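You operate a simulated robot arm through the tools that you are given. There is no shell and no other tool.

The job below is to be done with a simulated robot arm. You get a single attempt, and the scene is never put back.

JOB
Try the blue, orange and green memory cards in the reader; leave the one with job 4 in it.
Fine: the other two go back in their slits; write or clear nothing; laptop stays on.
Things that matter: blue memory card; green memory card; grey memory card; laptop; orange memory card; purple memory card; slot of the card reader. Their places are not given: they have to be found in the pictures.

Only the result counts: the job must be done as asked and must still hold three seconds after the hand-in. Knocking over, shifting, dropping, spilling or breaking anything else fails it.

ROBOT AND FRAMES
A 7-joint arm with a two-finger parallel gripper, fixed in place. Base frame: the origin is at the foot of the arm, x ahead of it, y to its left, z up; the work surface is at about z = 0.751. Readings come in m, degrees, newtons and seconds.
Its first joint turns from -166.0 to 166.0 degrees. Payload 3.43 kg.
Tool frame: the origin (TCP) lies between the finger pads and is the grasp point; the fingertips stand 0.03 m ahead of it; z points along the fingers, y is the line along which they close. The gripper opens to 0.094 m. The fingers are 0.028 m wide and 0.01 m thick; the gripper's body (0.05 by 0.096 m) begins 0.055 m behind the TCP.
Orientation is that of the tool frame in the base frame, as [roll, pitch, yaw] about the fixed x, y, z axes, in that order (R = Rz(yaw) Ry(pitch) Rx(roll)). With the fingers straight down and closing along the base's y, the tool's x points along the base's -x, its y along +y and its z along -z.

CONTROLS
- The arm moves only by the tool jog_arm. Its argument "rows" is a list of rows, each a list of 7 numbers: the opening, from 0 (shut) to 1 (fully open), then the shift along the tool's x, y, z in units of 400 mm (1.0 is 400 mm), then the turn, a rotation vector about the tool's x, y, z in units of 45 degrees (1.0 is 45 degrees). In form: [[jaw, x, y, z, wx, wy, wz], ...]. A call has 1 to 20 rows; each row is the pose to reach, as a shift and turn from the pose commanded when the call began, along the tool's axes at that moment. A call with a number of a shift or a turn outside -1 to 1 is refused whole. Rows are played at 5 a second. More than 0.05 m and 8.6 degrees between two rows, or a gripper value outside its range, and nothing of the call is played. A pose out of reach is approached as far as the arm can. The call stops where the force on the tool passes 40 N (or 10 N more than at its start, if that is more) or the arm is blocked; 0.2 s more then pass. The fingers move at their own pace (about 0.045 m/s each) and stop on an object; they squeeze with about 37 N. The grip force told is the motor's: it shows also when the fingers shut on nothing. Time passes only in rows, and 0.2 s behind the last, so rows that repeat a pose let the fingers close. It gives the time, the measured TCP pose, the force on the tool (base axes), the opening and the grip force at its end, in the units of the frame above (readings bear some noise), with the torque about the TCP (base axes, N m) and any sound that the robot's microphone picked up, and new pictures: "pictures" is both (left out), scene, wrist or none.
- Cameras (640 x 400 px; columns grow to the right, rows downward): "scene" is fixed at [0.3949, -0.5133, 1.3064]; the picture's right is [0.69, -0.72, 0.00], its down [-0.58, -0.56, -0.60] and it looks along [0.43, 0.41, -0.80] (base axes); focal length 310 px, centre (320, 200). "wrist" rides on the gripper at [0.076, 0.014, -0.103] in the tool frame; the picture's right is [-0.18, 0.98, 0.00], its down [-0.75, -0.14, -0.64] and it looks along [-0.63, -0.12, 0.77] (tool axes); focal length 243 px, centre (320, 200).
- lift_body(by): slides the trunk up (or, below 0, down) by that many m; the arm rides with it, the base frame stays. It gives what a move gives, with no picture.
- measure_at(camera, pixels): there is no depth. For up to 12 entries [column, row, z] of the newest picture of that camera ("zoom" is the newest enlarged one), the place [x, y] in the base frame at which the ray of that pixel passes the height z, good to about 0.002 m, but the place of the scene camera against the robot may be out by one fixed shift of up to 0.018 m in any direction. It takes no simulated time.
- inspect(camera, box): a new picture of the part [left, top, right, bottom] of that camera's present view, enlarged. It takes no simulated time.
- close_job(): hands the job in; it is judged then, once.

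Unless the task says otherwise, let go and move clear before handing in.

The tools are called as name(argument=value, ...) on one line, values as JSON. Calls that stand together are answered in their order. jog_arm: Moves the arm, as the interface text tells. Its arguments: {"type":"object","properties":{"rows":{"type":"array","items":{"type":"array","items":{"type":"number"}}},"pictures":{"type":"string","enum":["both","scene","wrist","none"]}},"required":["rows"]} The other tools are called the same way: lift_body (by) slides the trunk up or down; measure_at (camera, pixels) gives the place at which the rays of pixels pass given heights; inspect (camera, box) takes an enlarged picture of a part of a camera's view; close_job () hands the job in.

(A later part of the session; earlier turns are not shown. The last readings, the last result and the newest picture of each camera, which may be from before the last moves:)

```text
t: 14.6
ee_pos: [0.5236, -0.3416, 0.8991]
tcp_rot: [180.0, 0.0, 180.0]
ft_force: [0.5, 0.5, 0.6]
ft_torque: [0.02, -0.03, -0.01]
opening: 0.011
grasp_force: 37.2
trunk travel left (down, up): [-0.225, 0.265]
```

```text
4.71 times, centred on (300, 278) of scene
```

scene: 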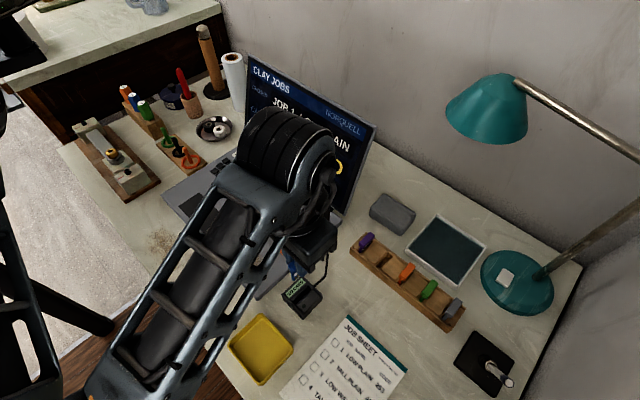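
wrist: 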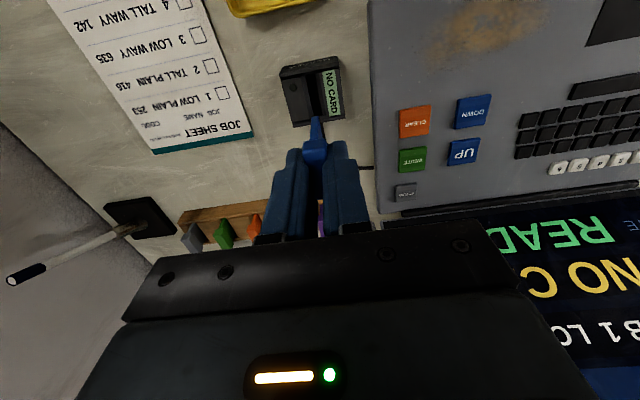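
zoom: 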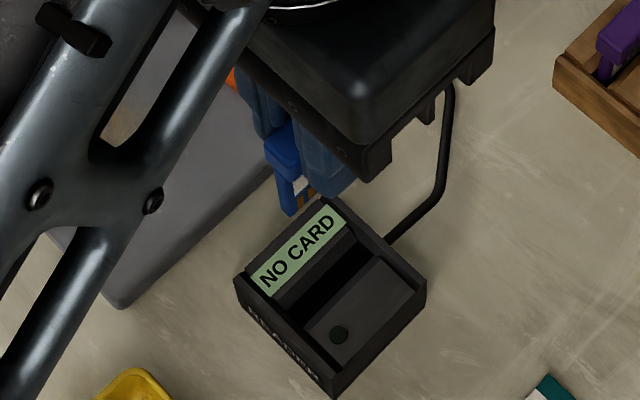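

I need the reader's yaw accurately, so I'll measure its outer top corners as well.

measure_at(camera="wrist", pixels=[[345.4, 117.0, 0.772], [339.4, 70, 0.772], [293.4, 127.0, 0.772], [281.6, 80.5, 0.772], [340.5, 113.5, 0.772], [333.5, 69, 0.772], [329.5, 115.5, 0.772], [322.5, 71, 0.772], [312.8, 115.5, 0.77], [305.5, 75.5, 0.77], [321.2, 115, 0.77], [315, 73.5, 0.77]])

```text
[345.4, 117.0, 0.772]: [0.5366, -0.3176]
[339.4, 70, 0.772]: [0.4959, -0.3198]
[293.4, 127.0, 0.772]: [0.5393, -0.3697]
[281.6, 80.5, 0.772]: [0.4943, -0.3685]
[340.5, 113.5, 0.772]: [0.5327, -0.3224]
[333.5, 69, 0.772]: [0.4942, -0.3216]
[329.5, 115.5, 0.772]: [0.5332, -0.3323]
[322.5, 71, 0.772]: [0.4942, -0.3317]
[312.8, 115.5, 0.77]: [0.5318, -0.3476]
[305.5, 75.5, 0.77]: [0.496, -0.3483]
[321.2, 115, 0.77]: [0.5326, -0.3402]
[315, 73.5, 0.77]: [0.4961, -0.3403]
```

The reader is square with the axes; slot centre is about (0.515, -0.3445). I'll shift over and lower until the card's tip is just above the slot, then look again.

jog_arm(rows=[[0, 0.0175, -0.0065, 0, 0, 0, 0], [0, 0.0175, -0.0065, 0.06, 0, 0, 0], [0, 0.0175, -0.0065, 0.12, 0, 0, 0], [0, 0.0175, -0.0065, 0.15, 0, 0, 0], [0, 0.0175, -0.0065, 0.15, 0, 0, 0]])

inspect(camera="wrist", box=[270, 90, 370, 160])

inspect(camera="scene", box=[260, 245, 340, 325])

```text
t: 15.8
ee_pos: [0.5159, -0.344, 0.8388]
tcp_rot: [180.0, 0.0, -180.0]
ft_force: [-0.4, 0.6, -0.3]
ft_torque: [0.0, 0.01, 0.0]
opening: 0.011
grasp_force: 36.9
trunk travel left (down, up): [-0.225, 0.265]
```

scene: 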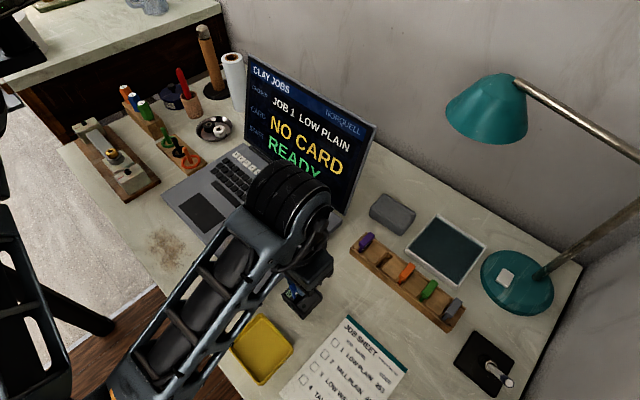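
wrist: 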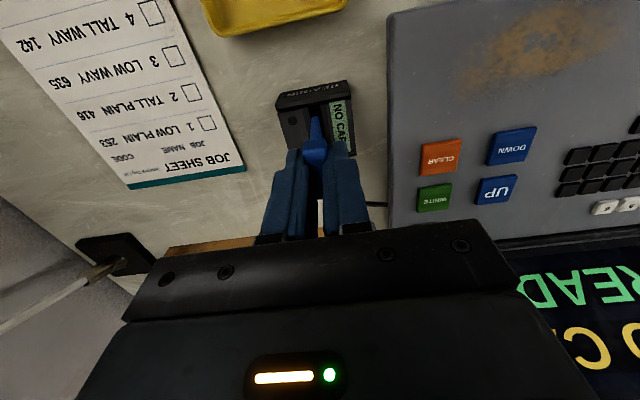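

```text
5.71 times, centred on (320, 125) of wrist
```

zoom: 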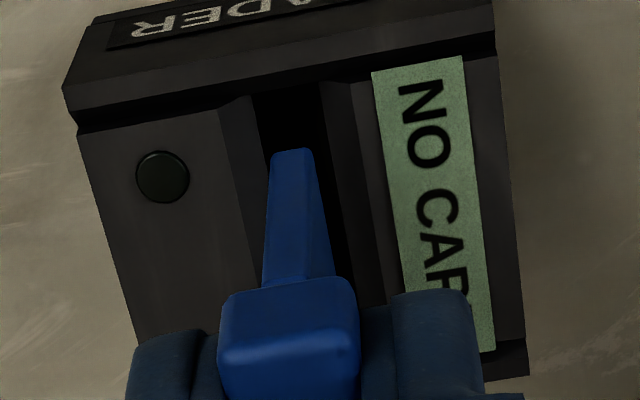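

```text
5.00 times, centred on (300, 285) of scene
```

zoom: 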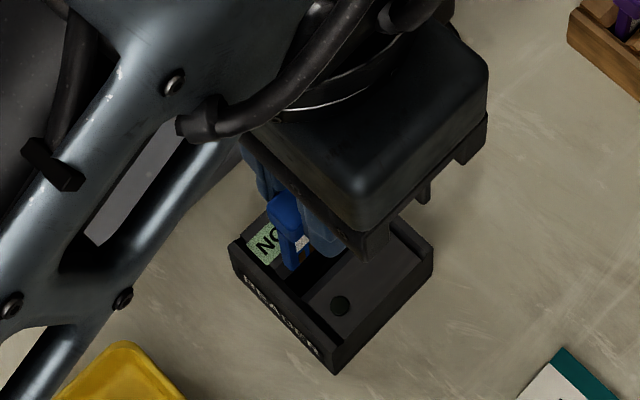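

The tip is right over the slot. I'll measure slot ends and edges from this closer view to refine the alignment.

measure_at(camera="wrist", pixels=[[314.4, 106.0, 0.77], [309.2, 107, 0.77], [320.2, 105.2, 0.77], [329.8, 102.3, 0.772], [346, 151, 0.772], [315.1, 116.3, 0.79], [315.1, 116.3, 0.785], [315.1, 116.3, 0.795], [278, 114, 0.772], [350.5, 100, 0.772]])

inspect(camera="wrist", box=[294, 92, 342, 122])

```text
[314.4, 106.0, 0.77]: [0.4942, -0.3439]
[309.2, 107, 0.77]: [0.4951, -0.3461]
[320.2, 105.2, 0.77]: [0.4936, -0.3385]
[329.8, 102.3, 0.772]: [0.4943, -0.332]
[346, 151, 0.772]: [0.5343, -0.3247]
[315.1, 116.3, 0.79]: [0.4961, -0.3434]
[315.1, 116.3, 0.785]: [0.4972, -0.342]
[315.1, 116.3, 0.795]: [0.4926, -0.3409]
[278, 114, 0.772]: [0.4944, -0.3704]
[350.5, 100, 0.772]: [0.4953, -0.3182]
```

```text
13.33 times, centred on (318, 107) of wrist
```

zoom: 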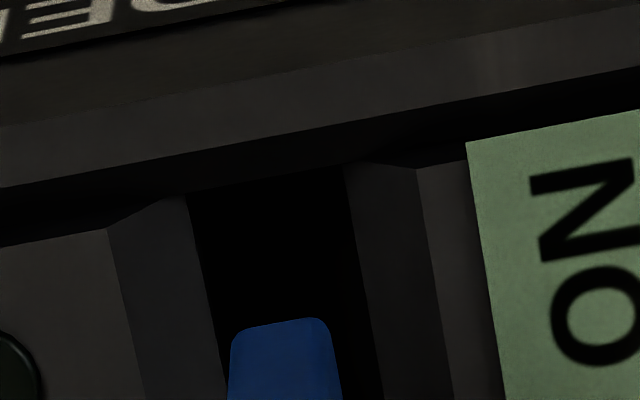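

The tip sits about 1 mm to +y of the slot's centre line (tip centre zoom col 280 vs slot centre 267), and x looks right. I'll correct y by 1 mm and descend gently, watching the force.

jog_arm(rows=[[0, 0, -0.0025, 0, 0, 0, 0], [0, 0, -0.0025, 0.006, 0, 0, 0], [0, 0, -0.0025, 0.012, 0, 0, 0], [0, 0, -0.0025, 0.02, 0, 0, 0], [0, 0, -0.0025, 0.028, 0, 0, 0], [0, 0, -0.0025, 0.036, 0, 0, 0], [0, 0, -0.0025, 0.036, 0, 0, 0]], pictures="wrist")

inspect(camera="wrist", box=[280, 90, 360, 140])

inspect(camera="scene", box=[270, 265, 334, 310])

```text
t: 17.4
ee_pos: [0.5153, -0.3466, 0.8248]
tcp_rot: [179.9, 0.1, -180.0]
ft_force: [-0.4, 0.2, -0.7]
ft_torque: [-0.02, 0.03, 0.04]
opening: 0.0108
grasp_force: 36.7
trunk travel left (down, up): [-0.225, 0.265]
```

wrist: 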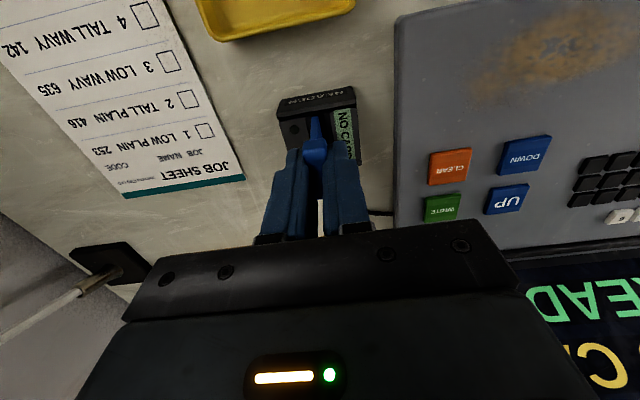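

```text
8.00 times, centred on (320, 115) of wrist
```

zoom: 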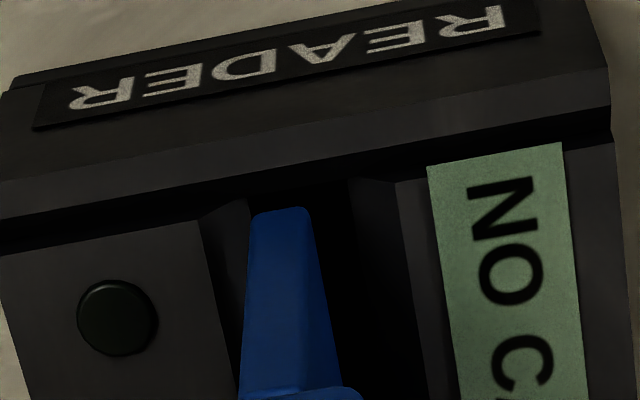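

```text
8.89 times, centred on (302, 288) of scene
```

zoom: 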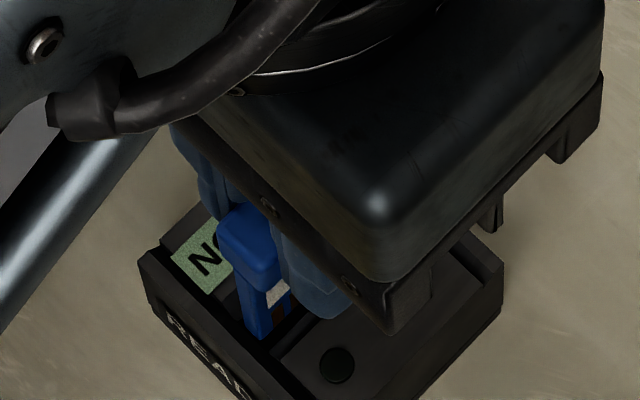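

The tip is just above the slot but now about 2 px too far toward -y, and in the scene zoom its -x edge looks very near the reader's -x wall. I'll zoom in more before going lower.

inspect(camera="scene", box=[280, 285, 312, 309])

inspect(camera="wrist", box=[300, 103, 340, 128])

```text
16.00 times, centred on (296, 297) of scene
```

zoom: 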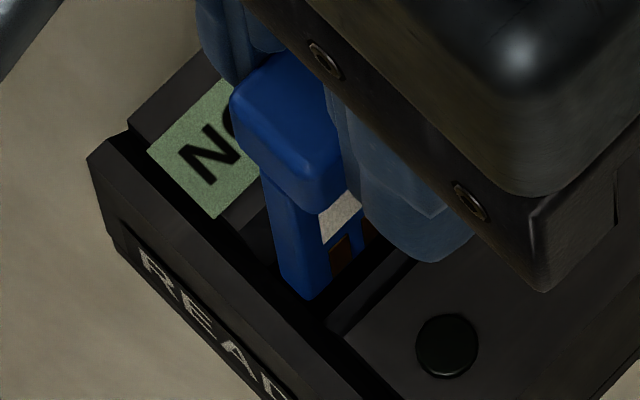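

```text
16.00 times, centred on (320, 116) of wrist
```

zoom: 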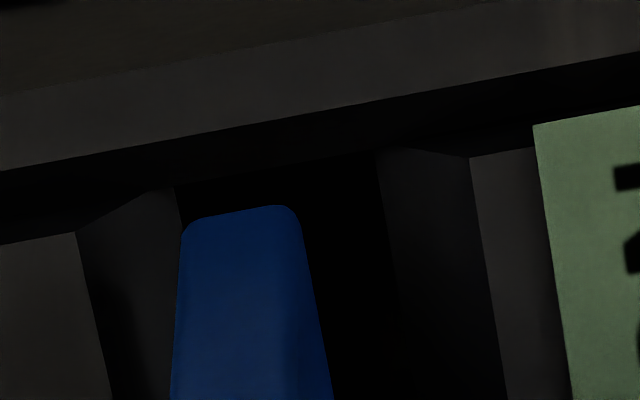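

The tip is still just above the slot, shifted to -y, with its -x edge level with the block ends. I'll nudge +y 1.3 mm and +x 2.5 mm at this height and re-check.

jog_arm(rows=[[0, -0.003, 0.002, 0, 0, 0, 0], [0, -0.006, 0.0033, 0, 0, 0, 0], [0, -0.006, 0.0033, 0, 0, 0, 0]], pictures="wrist")

inspect(camera="scene", box=[280, 285, 312, 309])

inspect(camera="wrist", box=[300, 103, 340, 128])

```text
t: 18.2
ee_pos: [0.5174, -0.344, 0.8248]
tcp_rot: [180.0, 0.0, -180.0]
ft_force: [0.9, -1.1, 0.0]
ft_torque: [0.0, 0.02, 0.02]
opening: 0.011
grasp_force: 36.9
trunk travel left (down, up): [-0.225, 0.265]
```

wrist: 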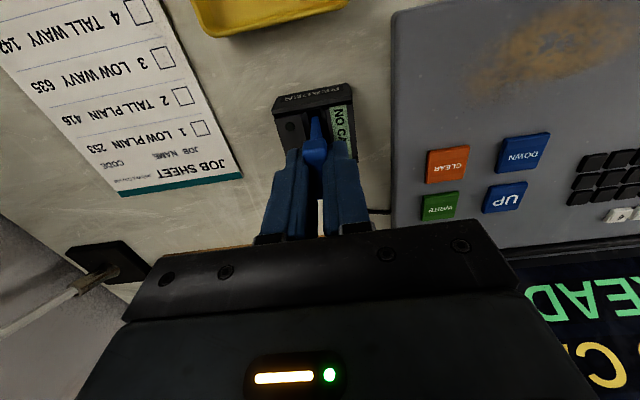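

```text
16.00 times, centred on (296, 297) of scene
```

zoom: 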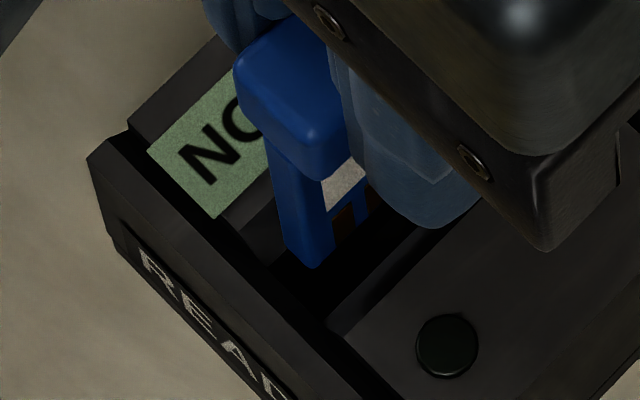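

```text
16.00 times, centred on (320, 116) of wrist
```

zoom: 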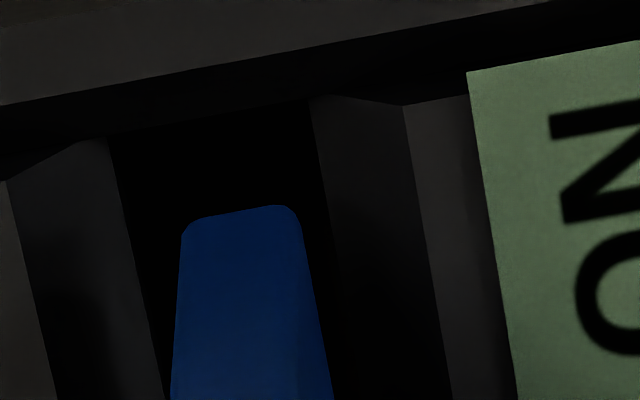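

The tip is now inside the slot outline in both views (about 1 mm to +y, within the clearance). I'll trim y by -0.8 mm and go down in 2 mm steps.

jog_arm(rows=[[0, 0, -0.002, 0, 0, 0, 0], [0, 0, -0.002, 0.005, 0, 0, 0], [0, 0, -0.002, 0.01, 0, 0, 0], [0, 0, -0.002, 0.015, 0, 0, 0], [0, 0, -0.002, 0.02, 0, 0, 0], [0, 0, -0.002, 0.02, 0, 0, 0]], pictures="wrist")

inspect(camera="scene", box=[280, 285, 312, 309])

inspect(camera="wrist", box=[300, 103, 340, 128])

```text
t: 19.6
ee_pos: [0.5164, -0.3467, 0.8175]
tcp_rot: [180.0, 0.0, -180.0]
ft_force: [-0.1, 0.0, -0.1]
ft_torque: [-0.01, 0.03, 0.0]
opening: 0.0111
grasp_force: 37.2
trunk travel left (down, up): [-0.225, 0.265]
```

wrist: 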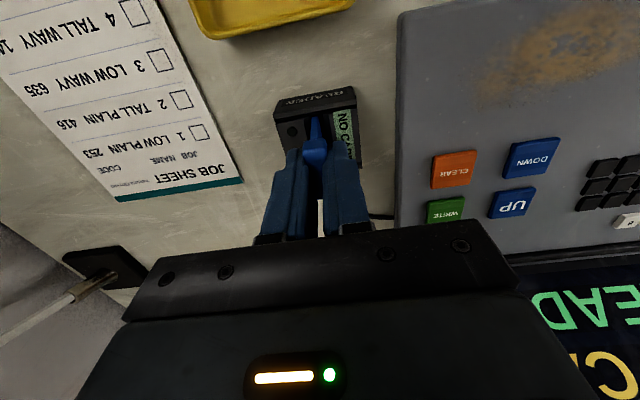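

```text
16.00 times, centred on (296, 297) of scene
```

zoom: 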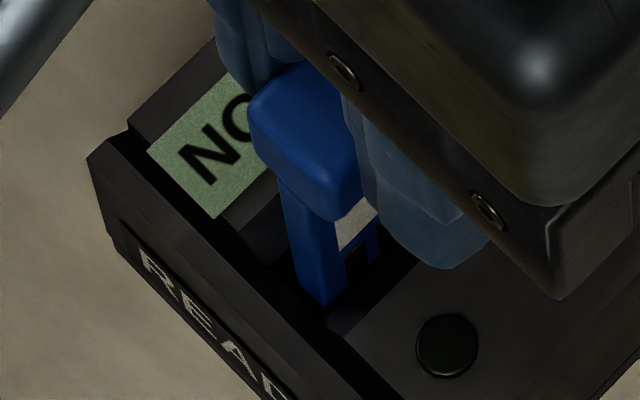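

```text
16.00 times, centred on (320, 116) of wrist
```

zoom: 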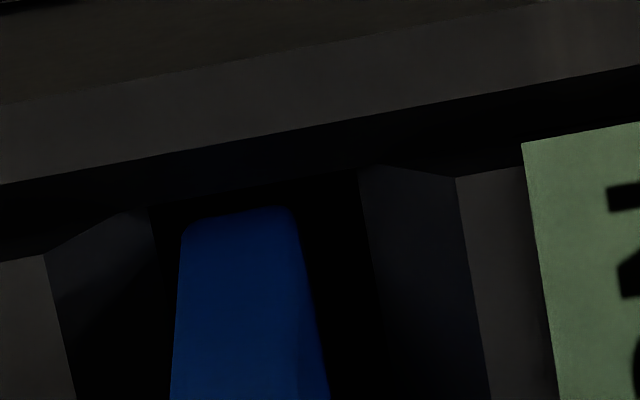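

The card is about to enter, 0.7 mm to -y of centre and well inside the slot's clear width. I'll trim +x 1 mm and +y 0.5 mm and go down further.

jog_arm(rows=[[0, -0.0025, 0.001, 0, 0, 0, 0], [0, -0.0025, 0.001, 0.005, 0, 0, 0], [0, -0.0025, 0.001, 0.01, 0, 0, 0], [0, -0.0025, 0.001, 0.015, 0, 0, 0], [0, -0.0025, 0.001, 0.015, 0, 0, 0]], pictures="wrist")

inspect(camera="scene", box=[280, 285, 312, 309])

inspect(camera="wrist", box=[300, 103, 340, 128])

```text
t: 20.8
ee_pos: [0.5171, -0.3448, 0.8107]
tcp_rot: [180.0, 0.0, 179.9]
ft_force: [0.1, 0.2, 0.3]
ft_torque: [0.0, -0.02, 0.0]
opening: 0.011
grasp_force: 36.8
trunk travel left (down, up): [-0.225, 0.265]
```

wrist: 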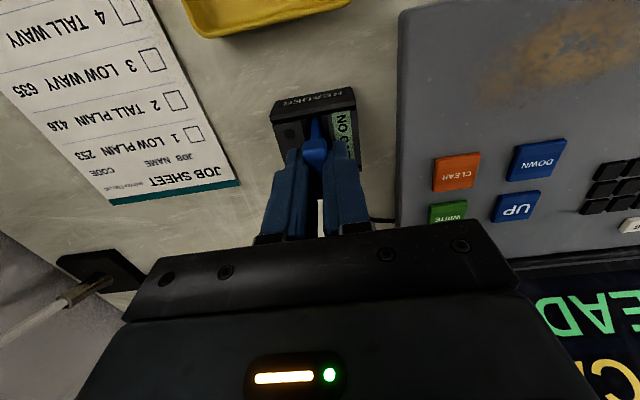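

```text
16.00 times, centred on (296, 297) of scene
```

zoom: 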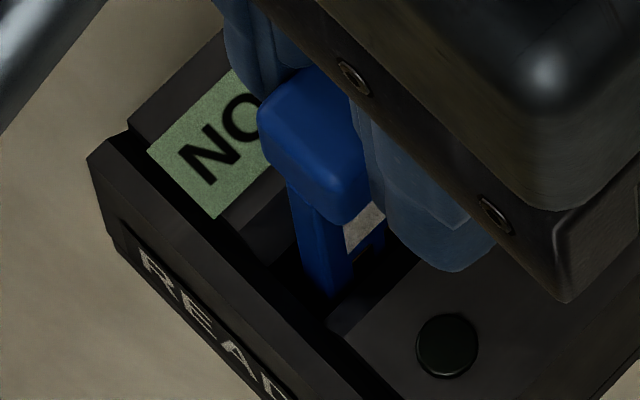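

```text
16.00 times, centred on (320, 116) of wrist
```

zoom: 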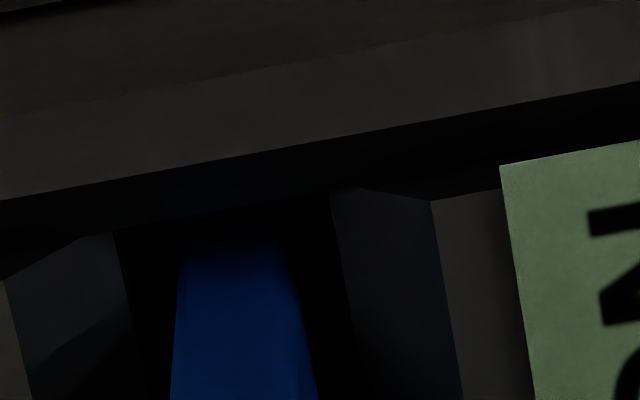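

The tip has entered the slot (darkened by its shadow) and is centred, with no force. I'll continue straight down in small steps.

jog_arm(rows=[[0, 0, 0, 0.005, 0, 0, 0], [0, 0, 0, 0.01, 0, 0, 0], [0, 0, 0, 0.015, 0, 0, 0], [0, 0, 0, 0.02, 0, 0, 0], [0, 0, 0, 0.02, 0, 0, 0]], pictures="wrist")

inspect(camera="scene", box=[280, 285, 312, 309])

inspect(camera="wrist", box=[280, 90, 360, 150])

```text
t: 22.0
ee_pos: [0.5188, -0.3456, 0.8036]
tcp_rot: [-180.0, 0.1, 179.9]
ft_force: [-1.1, -1.4, -0.4]
ft_torque: [-0.01, 0.0, 0.02]
opening: 0.011
grasp_force: 36.6
trunk travel left (down, up): [-0.225, 0.265]
```

wrist: 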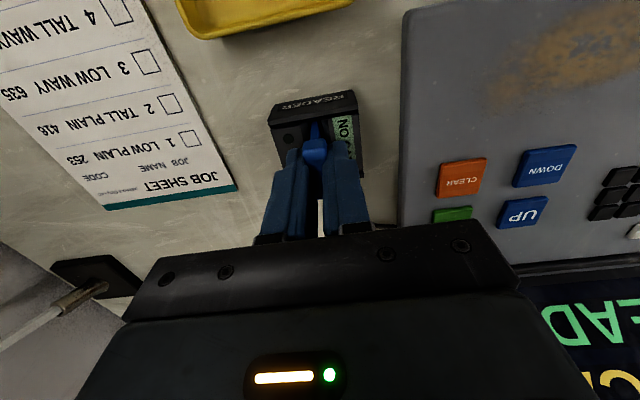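

```text
16.00 times, centred on (296, 297) of scene
```

zoom: 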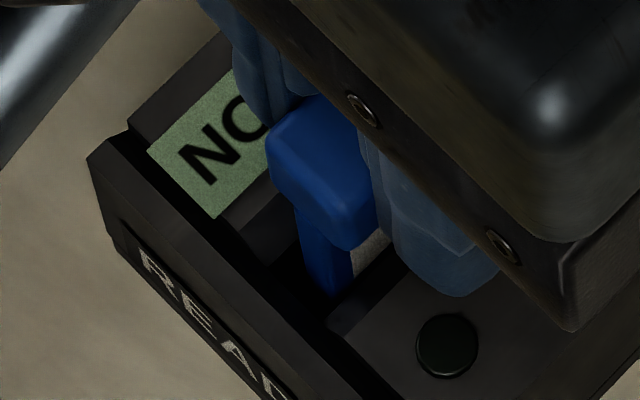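

```text
6.67 times, centred on (320, 120) of wrist
```

zoom: 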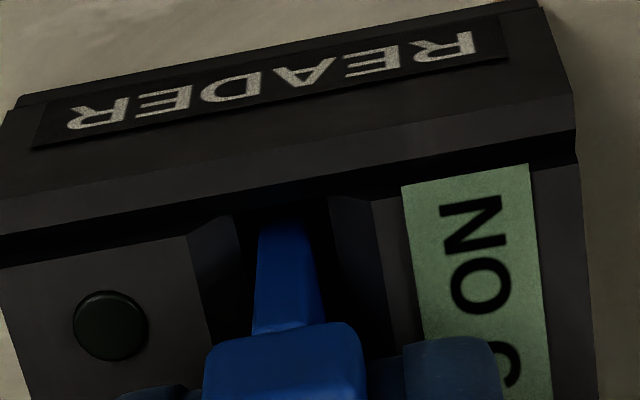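

Still no force; the plate is going in. Continuing down another 6 mm at the same pace.

jog_arm(rows=[[0, 0, 0, 0.005, 0, 0, 0], [0, 0, 0, 0.01, 0, 0, 0], [0, 0, 0, 0.015, 0, 0, 0], [0, 0, 0, 0.015, 0, 0, 0]], pictures="wrist")

inspect(camera="scene", box=[280, 285, 312, 309])

inspect(camera="wrist", box=[280, 90, 360, 150])

```text
t: 23.1
ee_pos: [0.5191, -0.3462, 0.7998]
tcp_rot: [-179.8, 0.4, -179.9]
ft_force: [0.2, 4.0, 18.8]
ft_torque: [0.34, 0.25, -0.27]
opening: 0.0111
grasp_force: 36.8
trunk travel left (down, up): [-0.225, 0.265]
stopped in row 4: the force on the tool passed its limit at 42 N (the readings are from after the stop); the commanded pose is now the measured one
```

wrist: 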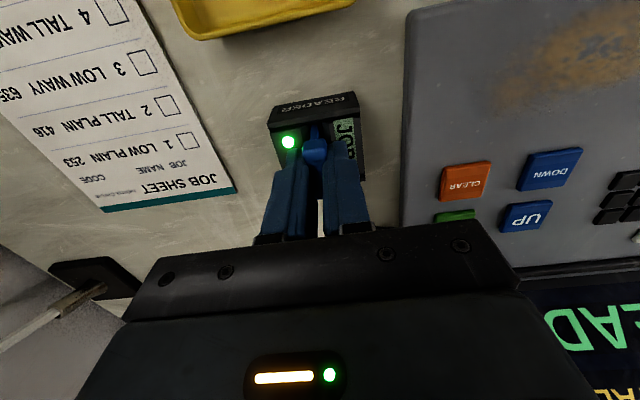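

```text
16.00 times, centred on (296, 297) of scene
```

zoom: 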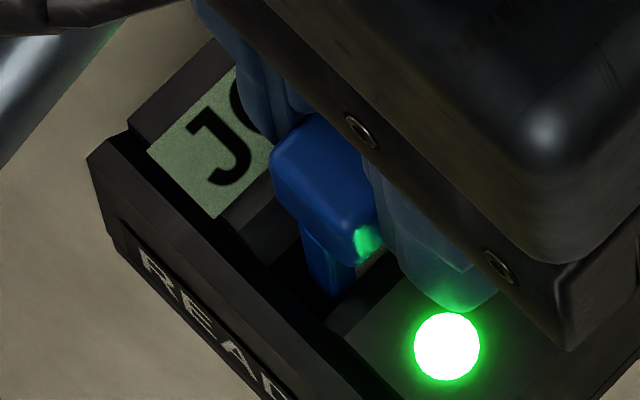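

```text
6.67 times, centred on (320, 120) of wrist
```

zoom: 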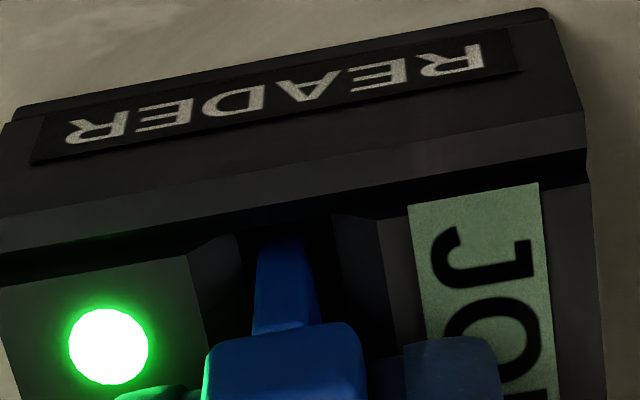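

The card seated (reader light green, display now starts with "JO…"). I'll read the laptop screen in the scene view for what card it is.

inspect(camera="scene", box=[230, 40, 400, 220])

inspect(camera="wrist", box=[500, 260, 640, 400])

inspect(camera="wrist", box=[325, 110, 373, 185])

```text
2.22 times, centred on (315, 130) of scene
```

zoom: 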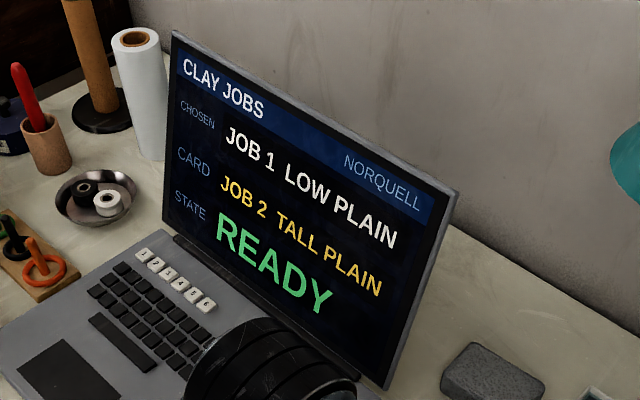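

```text
2.86 times, centred on (570, 330) of wrist
```

zoom: 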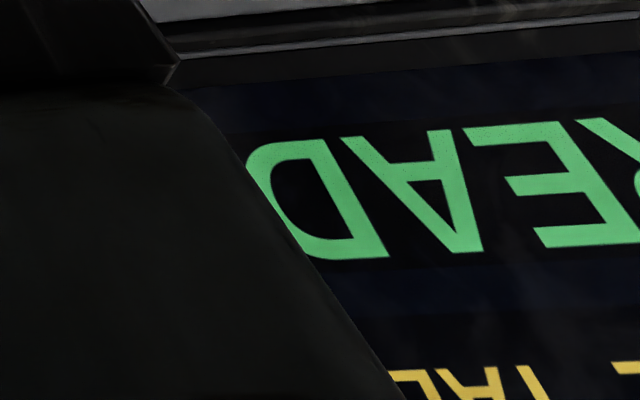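

```text
5.33 times, centred on (349, 148) of wrist
```

zoom: 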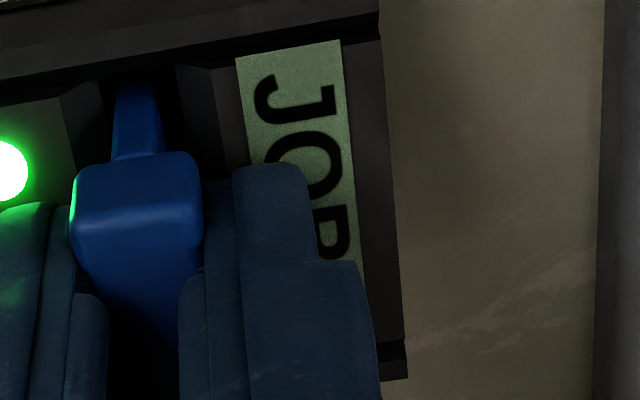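

The laptop reads CARD "JOB 2 TALL PLAIN", so blue isn't the one. The seated pose was (0.519, -0.346, 0.800). I'll lift blue out and carry it back to just above its slit at (0.672, -0.4085).

jog_arm(rows=[[0, 0, 0, -0.015, 0, 0, 0], [0, 0, 0, -0.03, 0, 0, 0], [0, 0, 0, -0.06, 0, 0, 0], [0, 0, 0, -0.12, 0, 0, 0], [0, 0, 0, -0.2, 0, 0, 0], [0, 0, 0, -0.25, 0, 0, 0], [0, -0.06, -0.026, -0.25, 0, 0, 0], [0, -0.15, -0.062, -0.25, 0, 0, 0], [0, -0.24, -0.098, -0.25, 0, 0, 0], [0, -0.33, -0.135, -0.25, 0, 0, 0], [0, -0.382, -0.156, -0.25, 0, 0, 0], [0, -0.382, -0.156, -0.22, 0, 0, 0], [0, -0.382, -0.156, -0.16, 0, 0, 0], [0, -0.382, -0.156, -0.1, 0, 0, 0], [0, -0.382, -0.156, -0.075, 0, 0, 0], [0, -0.382, -0.156, -0.075, 0, 0, 0]])

inspect(camera="wrist", box=[290, 90, 354, 140])

inspect(camera="scene", box=[350, 220, 450, 300])

```text
t: 26.5
ee_pos: [0.6733, -0.4087, 0.8287]
tcp_rot: [-179.9, 0.3, 180.0]
ft_force: [-0.4, -0.6, -0.7]
ft_torque: [0.01, 0.01, -0.03]
opening: 0.0112
grasp_force: 37.2
trunk travel left (down, up): [-0.225, 0.265]
```

scene: 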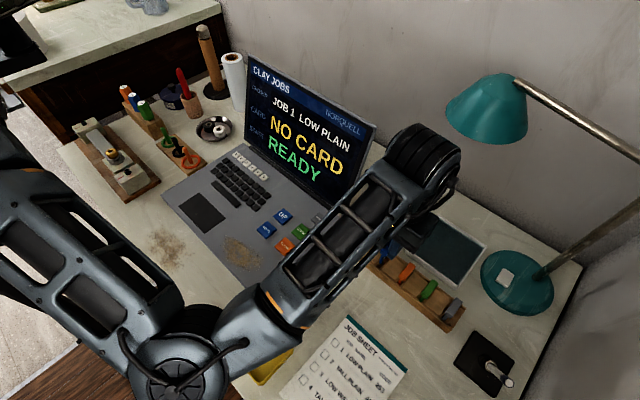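
wrist: 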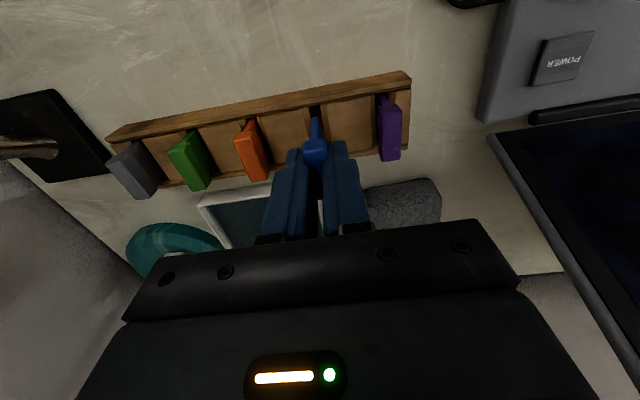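

```text
8.00 times, centred on (322, 115) of wrist
```

zoom: 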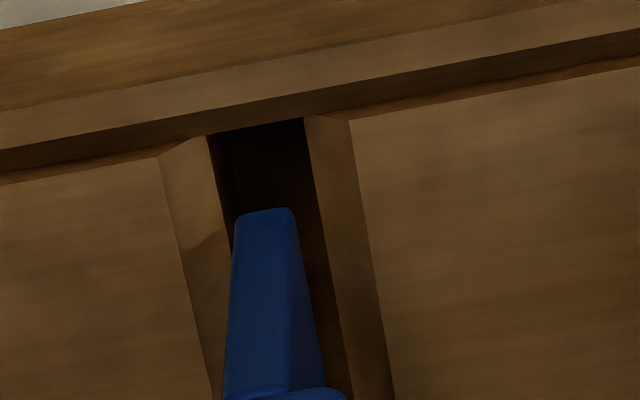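

```text
5.00 times, centred on (400, 260) of scene
```

zoom: 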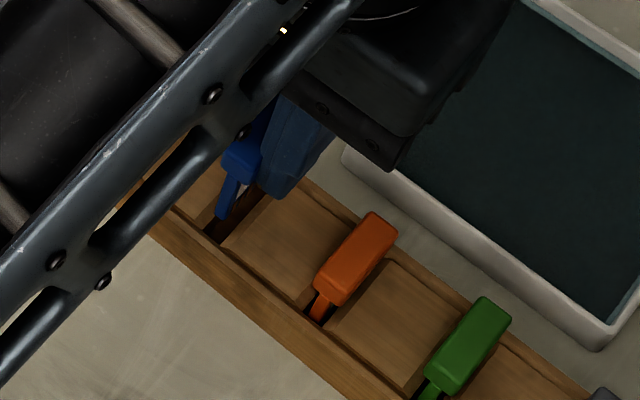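

NO CARD is back on screen and the tip is centred over the slit (tip 235–292, slit 222–315). I'll lower it into the slit to just above the seated height.

jog_arm(rows=[[0, 0, 0, 0.008, 0, 0, 0], [0, 0, 0, 0.016, 0, 0, 0], [0, 0, 0, 0.024, 0, 0, 0], [0, 0, 0, 0.032, 0, 0, 0], [0, 0, 0, 0.032, 0, 0, 0]], pictures="wrist")

inspect(camera="wrist", box=[290, 100, 354, 150])

```text
t: 27.7
ee_pos: [0.6717, -0.408, 0.8158]
tcp_rot: [-179.8, 0.3, 179.8]
ft_force: [0.1, 0.4, -0.6]
ft_torque: [-0.03, 0.0, -0.01]
opening: 0.0111
grasp_force: 37.0
trunk travel left (down, up): [-0.225, 0.265]
```

wrist: 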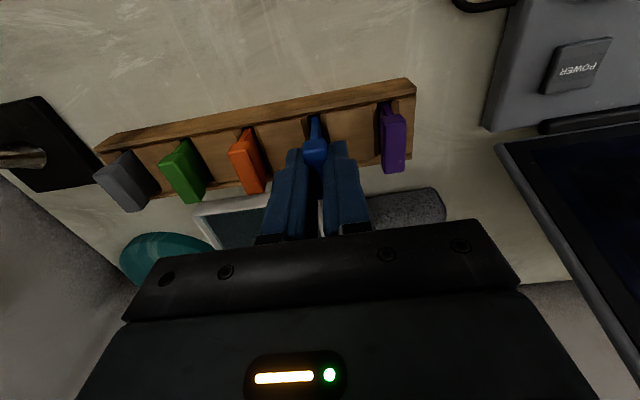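

```text
8.00 times, centred on (322, 125) of wrist
```

zoom: 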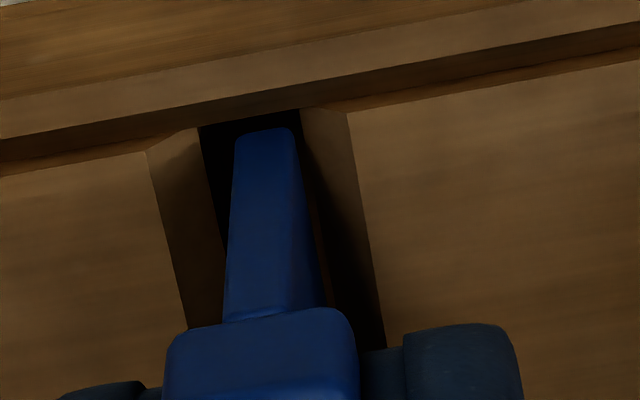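

The tip is at the slit mouth, about 1 mm to +y but inside. I'll trim y by -0.8 mm and go on down.

jog_arm(rows=[[0, 0, -0.002, 0.003, 0, 0, 0], [0, 0, -0.002, 0.009, 0, 0, 0], [0, 0, -0.002, 0.015, 0, 0, 0], [0, 0, -0.002, 0.021, 0, 0, 0], [0, 0, -0.002, 0.027, 0, 0, 0], [0, 0, -0.002, 0.033, 0, 0, 0], [0, 0, -0.002, 0.033, 0, 0, 0]], pictures="wrist")

inspect(camera="wrist", box=[290, 100, 354, 150])

```text
t: 29.3
ee_pos: [0.6709, -0.4102, 0.8023]
tcp_rot: [-179.8, 0.4, -180.0]
ft_force: [0.0, -0.3, 0.2]
ft_torque: [0.03, -0.02, 0.02]
opening: 0.0111
grasp_force: 37.1
trunk travel left (down, up): [-0.225, 0.265]
```

wrist: 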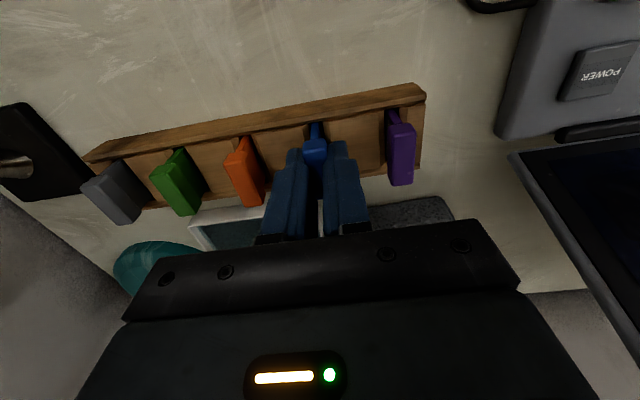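

```text
8.00 times, centred on (322, 125) of wrist
```

zoom: 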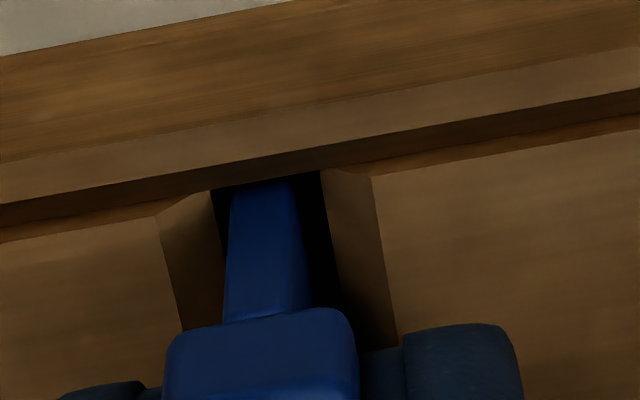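

Blue is in its slit with no load, about 2 mm above seated. I'll lower 1.5 mm, open to 0.038 m and rise.

jog_arm(rows=[[0, 0, 0.001, 0.0045, 0, 0, 0], [0, 0, 0.001, 0.0045, 0, 0, 0], [0.2, 0, 0.001, 0.0045, 0, 0, 0], [0.4, 0, 0.001, 0.0045, 0, 0, 0], [0.4, 0, 0.001, 0.0045, 0, 0, 0], [0.4, 0, 0.001, 0.0045, 0, 0, 0], [0.4, 0, 0.001, -0.03, 0, 0, 0], [0.4, 0, 0.001, -0.07, 0, 0, 0], [0.4, 0, 0.001, -0.13, 0, 0, 0], [0.4, 0, 0.001, -0.13, 0, 0, 0]])

inspect(camera="wrist", box=[120, 60, 420, 240])

```text
t: 31.5
ee_pos: [0.6701, -0.4067, 0.853]
tcp_rot: [-179.9, 0.3, 180.0]
ft_force: [-0.1, 0.2, 0.2]
ft_torque: [0.03, 0.01, 0.01]
opening: 0.0373
grasp_force: 0.0
trunk travel left (down, up): [-0.225, 0.265]
```

scene: 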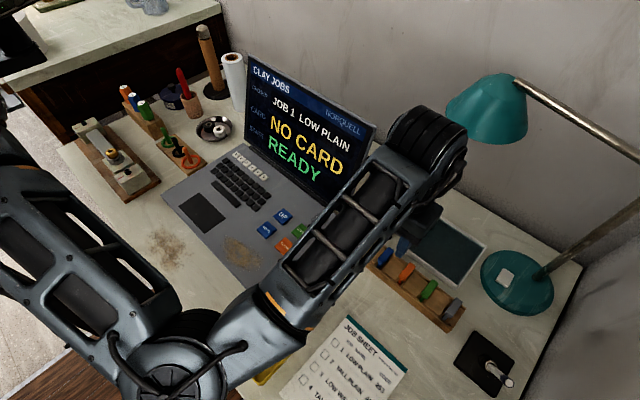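
wrist: 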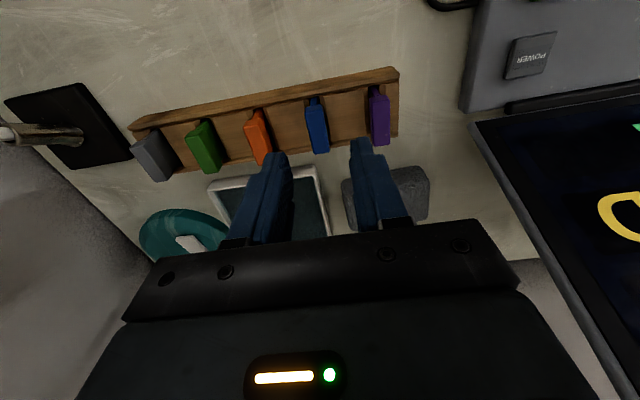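

```text
2.13 times, centred on (270, 150) of wrist
```

zoom: 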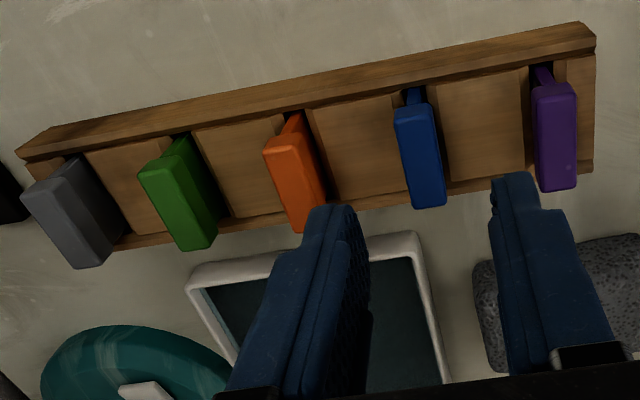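

Blue is back in its slit and upright. Next is orange; I'll measure its offset from blue in this view.

measure_at(camera="wrist", pixels=[[258.8, 144.4, 0.785], [317.5, 131.7, 0.785], [203, 147, 0.785], [317.5, 131.7, 0.785], [258.8, 144.4, 0.785]])

```text
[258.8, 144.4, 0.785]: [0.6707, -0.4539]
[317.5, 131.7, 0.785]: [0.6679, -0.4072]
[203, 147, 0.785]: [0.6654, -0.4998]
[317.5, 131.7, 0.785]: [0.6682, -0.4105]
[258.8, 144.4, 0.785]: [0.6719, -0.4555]
```

jog_arm(rows=[[0.4, -0.002, -0.04, 0, 0, 0, 0], [0.4, -0.003, -0.08, 0, 0, 0, 0], [0.4, -0.003, -0.116, 0, 0, 0, 0], [0.4, -0.003, -0.116, 0, 0, 0, 0]], pictures="wrist")

inspect(camera="wrist", box=[240, 90, 400, 190])

```text
t: 32.5
ee_pos: [0.672, -0.4532, 0.8555]
tcp_rot: [-179.8, 0.3, 179.9]
ft_force: [0.4, 0.2, 0.4]
ft_torque: [0.03, 0.01, -0.02]
opening: 0.0374
grasp_force: 0.0
trunk travel left (down, up): [-0.225, 0.265]
```

wrist: 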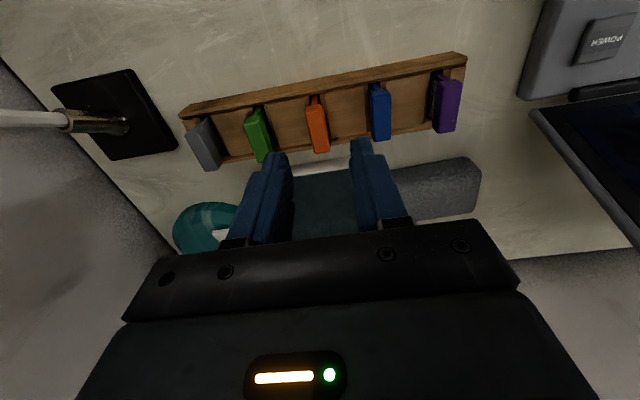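

```text
4.00 times, centred on (320, 140) of wrist
```

zoom: 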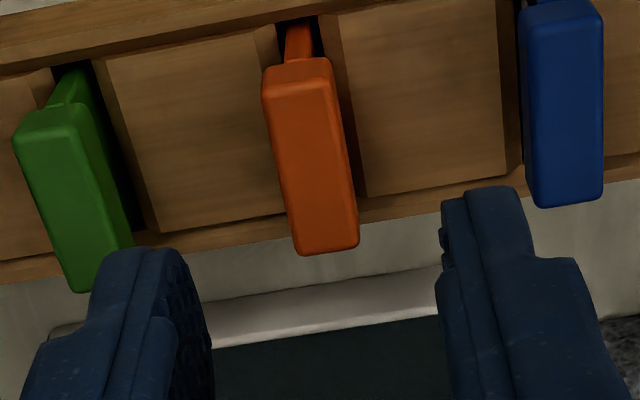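

measure_at(camera="wrist", pixels=[[318.25, 132.5, 0.785], [318.25, 132.5, 0.785], [318.25, 132.5, 0.785], [318.25, 132.5, 0.785], [306.5, 113, 0.785], [306.5, 113, 0.785], [322.5, 110.5, 0.785], [322.5, 110.5, 0.785], [314.5, 153.5, 0.785], [330, 151, 0.785], [314.5, 153.5, 0.785], [330, 151, 0.785]])

```text
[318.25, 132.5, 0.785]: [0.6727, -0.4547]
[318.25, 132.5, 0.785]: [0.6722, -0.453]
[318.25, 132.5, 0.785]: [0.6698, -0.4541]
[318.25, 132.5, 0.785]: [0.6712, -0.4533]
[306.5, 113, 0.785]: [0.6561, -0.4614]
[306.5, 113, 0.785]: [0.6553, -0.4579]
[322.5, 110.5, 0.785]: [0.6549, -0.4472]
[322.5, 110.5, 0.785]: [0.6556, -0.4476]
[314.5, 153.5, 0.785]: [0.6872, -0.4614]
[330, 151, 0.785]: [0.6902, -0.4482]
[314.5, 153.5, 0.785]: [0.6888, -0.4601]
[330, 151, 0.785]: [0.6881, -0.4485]
```

Orange is centred at about (0.6715, -0.454). I'll descend to the same grip height, levelling the small 0.3° pitch, and close on it.

jog_arm(rows=[[0.4, 0, -0.0015, 0.04, 0, 0.0067, 0], [0.4, 0, -0.0015, 0.08, 0, 0.0067, 0], [0.4, 0, -0.0015, 0.11, 0, 0.0067, 0], [0.4, 0, -0.0015, 0.13, 0, 0.0067, 0], [0.4, 0, -0.0015, 0.137, 0, 0.0067, 0], [0.4, 0, -0.0015, 0.137, 0, 0.0067, 0]], pictures="wrist")

inspect(camera="wrist", box=[240, 130, 400, 230])

```text
t: 33.9
ee_pos: [0.6735, -0.4554, 0.7995]
tcp_rot: [-179.9, -0.1, -179.9]
ft_force: [0.5, 0.4, 0.5]
ft_torque: [0.01, -0.03, 0.02]
opening: 0.0375
grasp_force: 0.1
trunk travel left (down, up): [-0.225, 0.265]
```

wrist: 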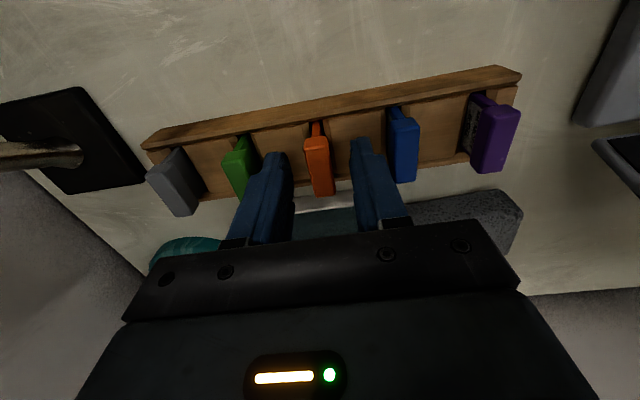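

```text
4.00 times, centred on (320, 180) of wrist
```

zoom: 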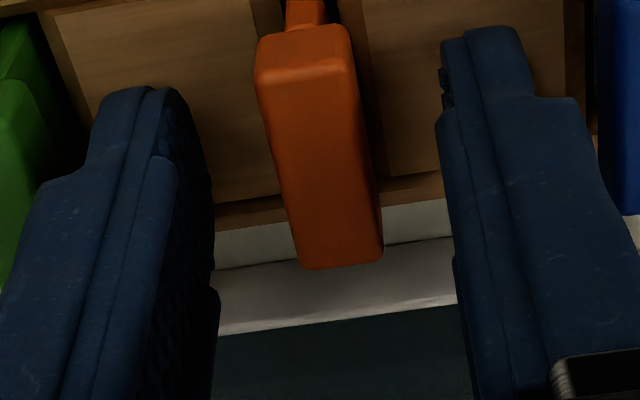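

The fingers straddle orange evenly. I'll close and lift it straight up.

jog_arm(rows=[[0.2, 0, 0, 0, 0, 0, 0], [0, 0, 0, 0, 0, 0, 0], [0, 0, 0, 0, 0, 0, 0], [0, 0, 0, 0, 0, 0, 0]], pictures="wrist")

inspect(camera="wrist", box=[240, 130, 400, 230])

```text
t: 34.9
ee_pos: [0.6726, -0.456, 0.8]
tcp_rot: [-179.9, 0.0, 180.0]
ft_force: [0.2, -0.4, 0.5]
ft_torque: [0.0, -0.02, -0.02]
opening: 0.0111
grasp_force: 37.0
trunk travel left (down, up): [-0.225, 0.265]
```

wrist: 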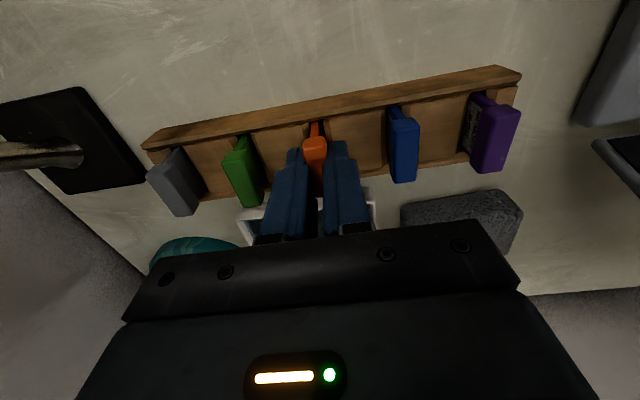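

```text
4.00 times, centred on (320, 180) of wrist
```

zoom: 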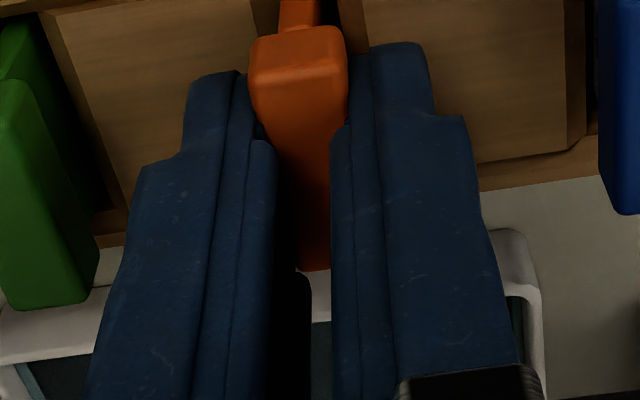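

Orange is gripped the same way (0.0111 m, 37 N) at (0.6726, -0.4555, 0.800). I'll lift, carry it over the reader, and stop just above the slot.

jog_arm(rows=[[0, 0, 0, -0.015, 0, 0, 0], [0, 0, 0, -0.03, 0, 0, 0], [0, 0, 0, -0.06, 0, 0, 0], [0, 0, 0, -0.12, 0, 0, 0], [0, 0, 0, -0.2, 0, 0, 0], [0, 0, 0, -0.25, 0, 0, 0], [0, 0.05, 0.036, -0.25, 0, 0, 0], [0, 0.14, 0.1, -0.25, 0, 0, 0], [0, 0.23, 0.165, -0.25, 0, 0, 0], [0, 0.32, 0.229, -0.25, 0, 0, 0], [0, 0.37, 0.265, -0.25, 0, 0, 0], [0, 0.384, 0.275, -0.25, 0, 0, 0], [0, 0.384, 0.275, -0.2, 0, 0, 0], [0, 0.384, 0.275, -0.14, 0, 0, 0], [0, 0.384, 0.275, -0.09, 0, 0, 0], [0, 0.384, 0.275, -0.07, 0, 0, 0], [0, 0.384, 0.275, -0.07, 0, 0, 0]])

inspect(camera="wrist", box=[290, 90, 354, 140])

inspect(camera="scene", box=[280, 285, 312, 309])

```text
t: 38.5
ee_pos: [0.5192, -0.3446, 0.8275]
tcp_rot: [-179.8, 0.0, 180.0]
ft_force: [0.2, 0.3, 0.4]
ft_torque: [0.01, 0.0, -0.01]
opening: 0.0111
grasp_force: 37.2
trunk travel left (down, up): [-0.225, 0.265]
```

scene: 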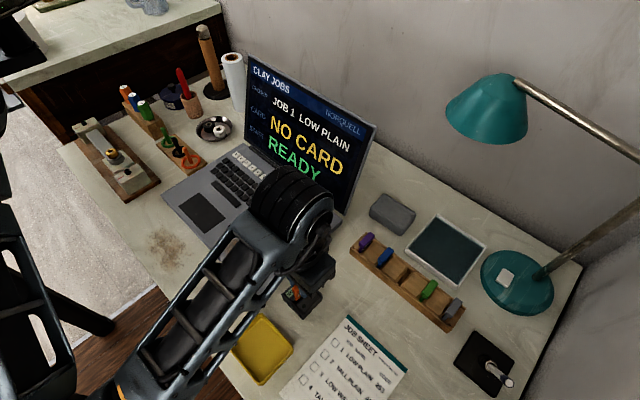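
wrist: 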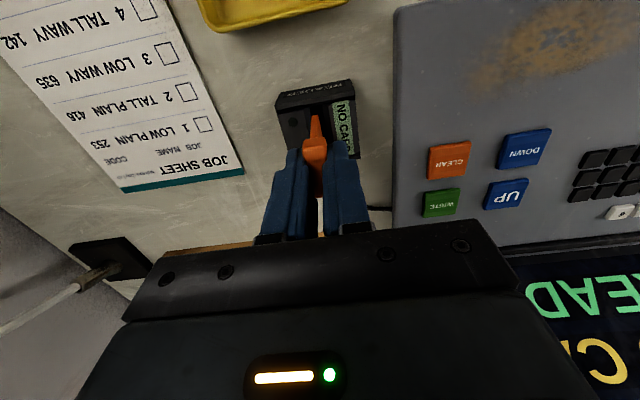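

```text
8.00 times, centred on (322, 115) of wrist
```

zoom: 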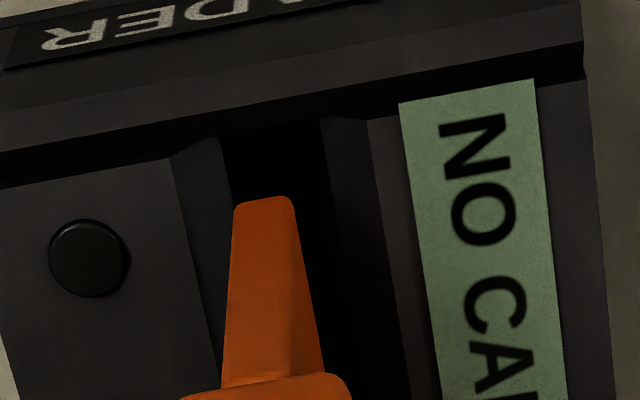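

```text
16.00 times, centred on (296, 297) of scene
```

zoom: 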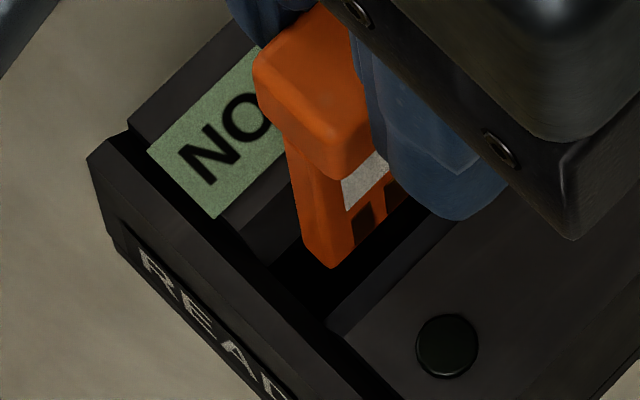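

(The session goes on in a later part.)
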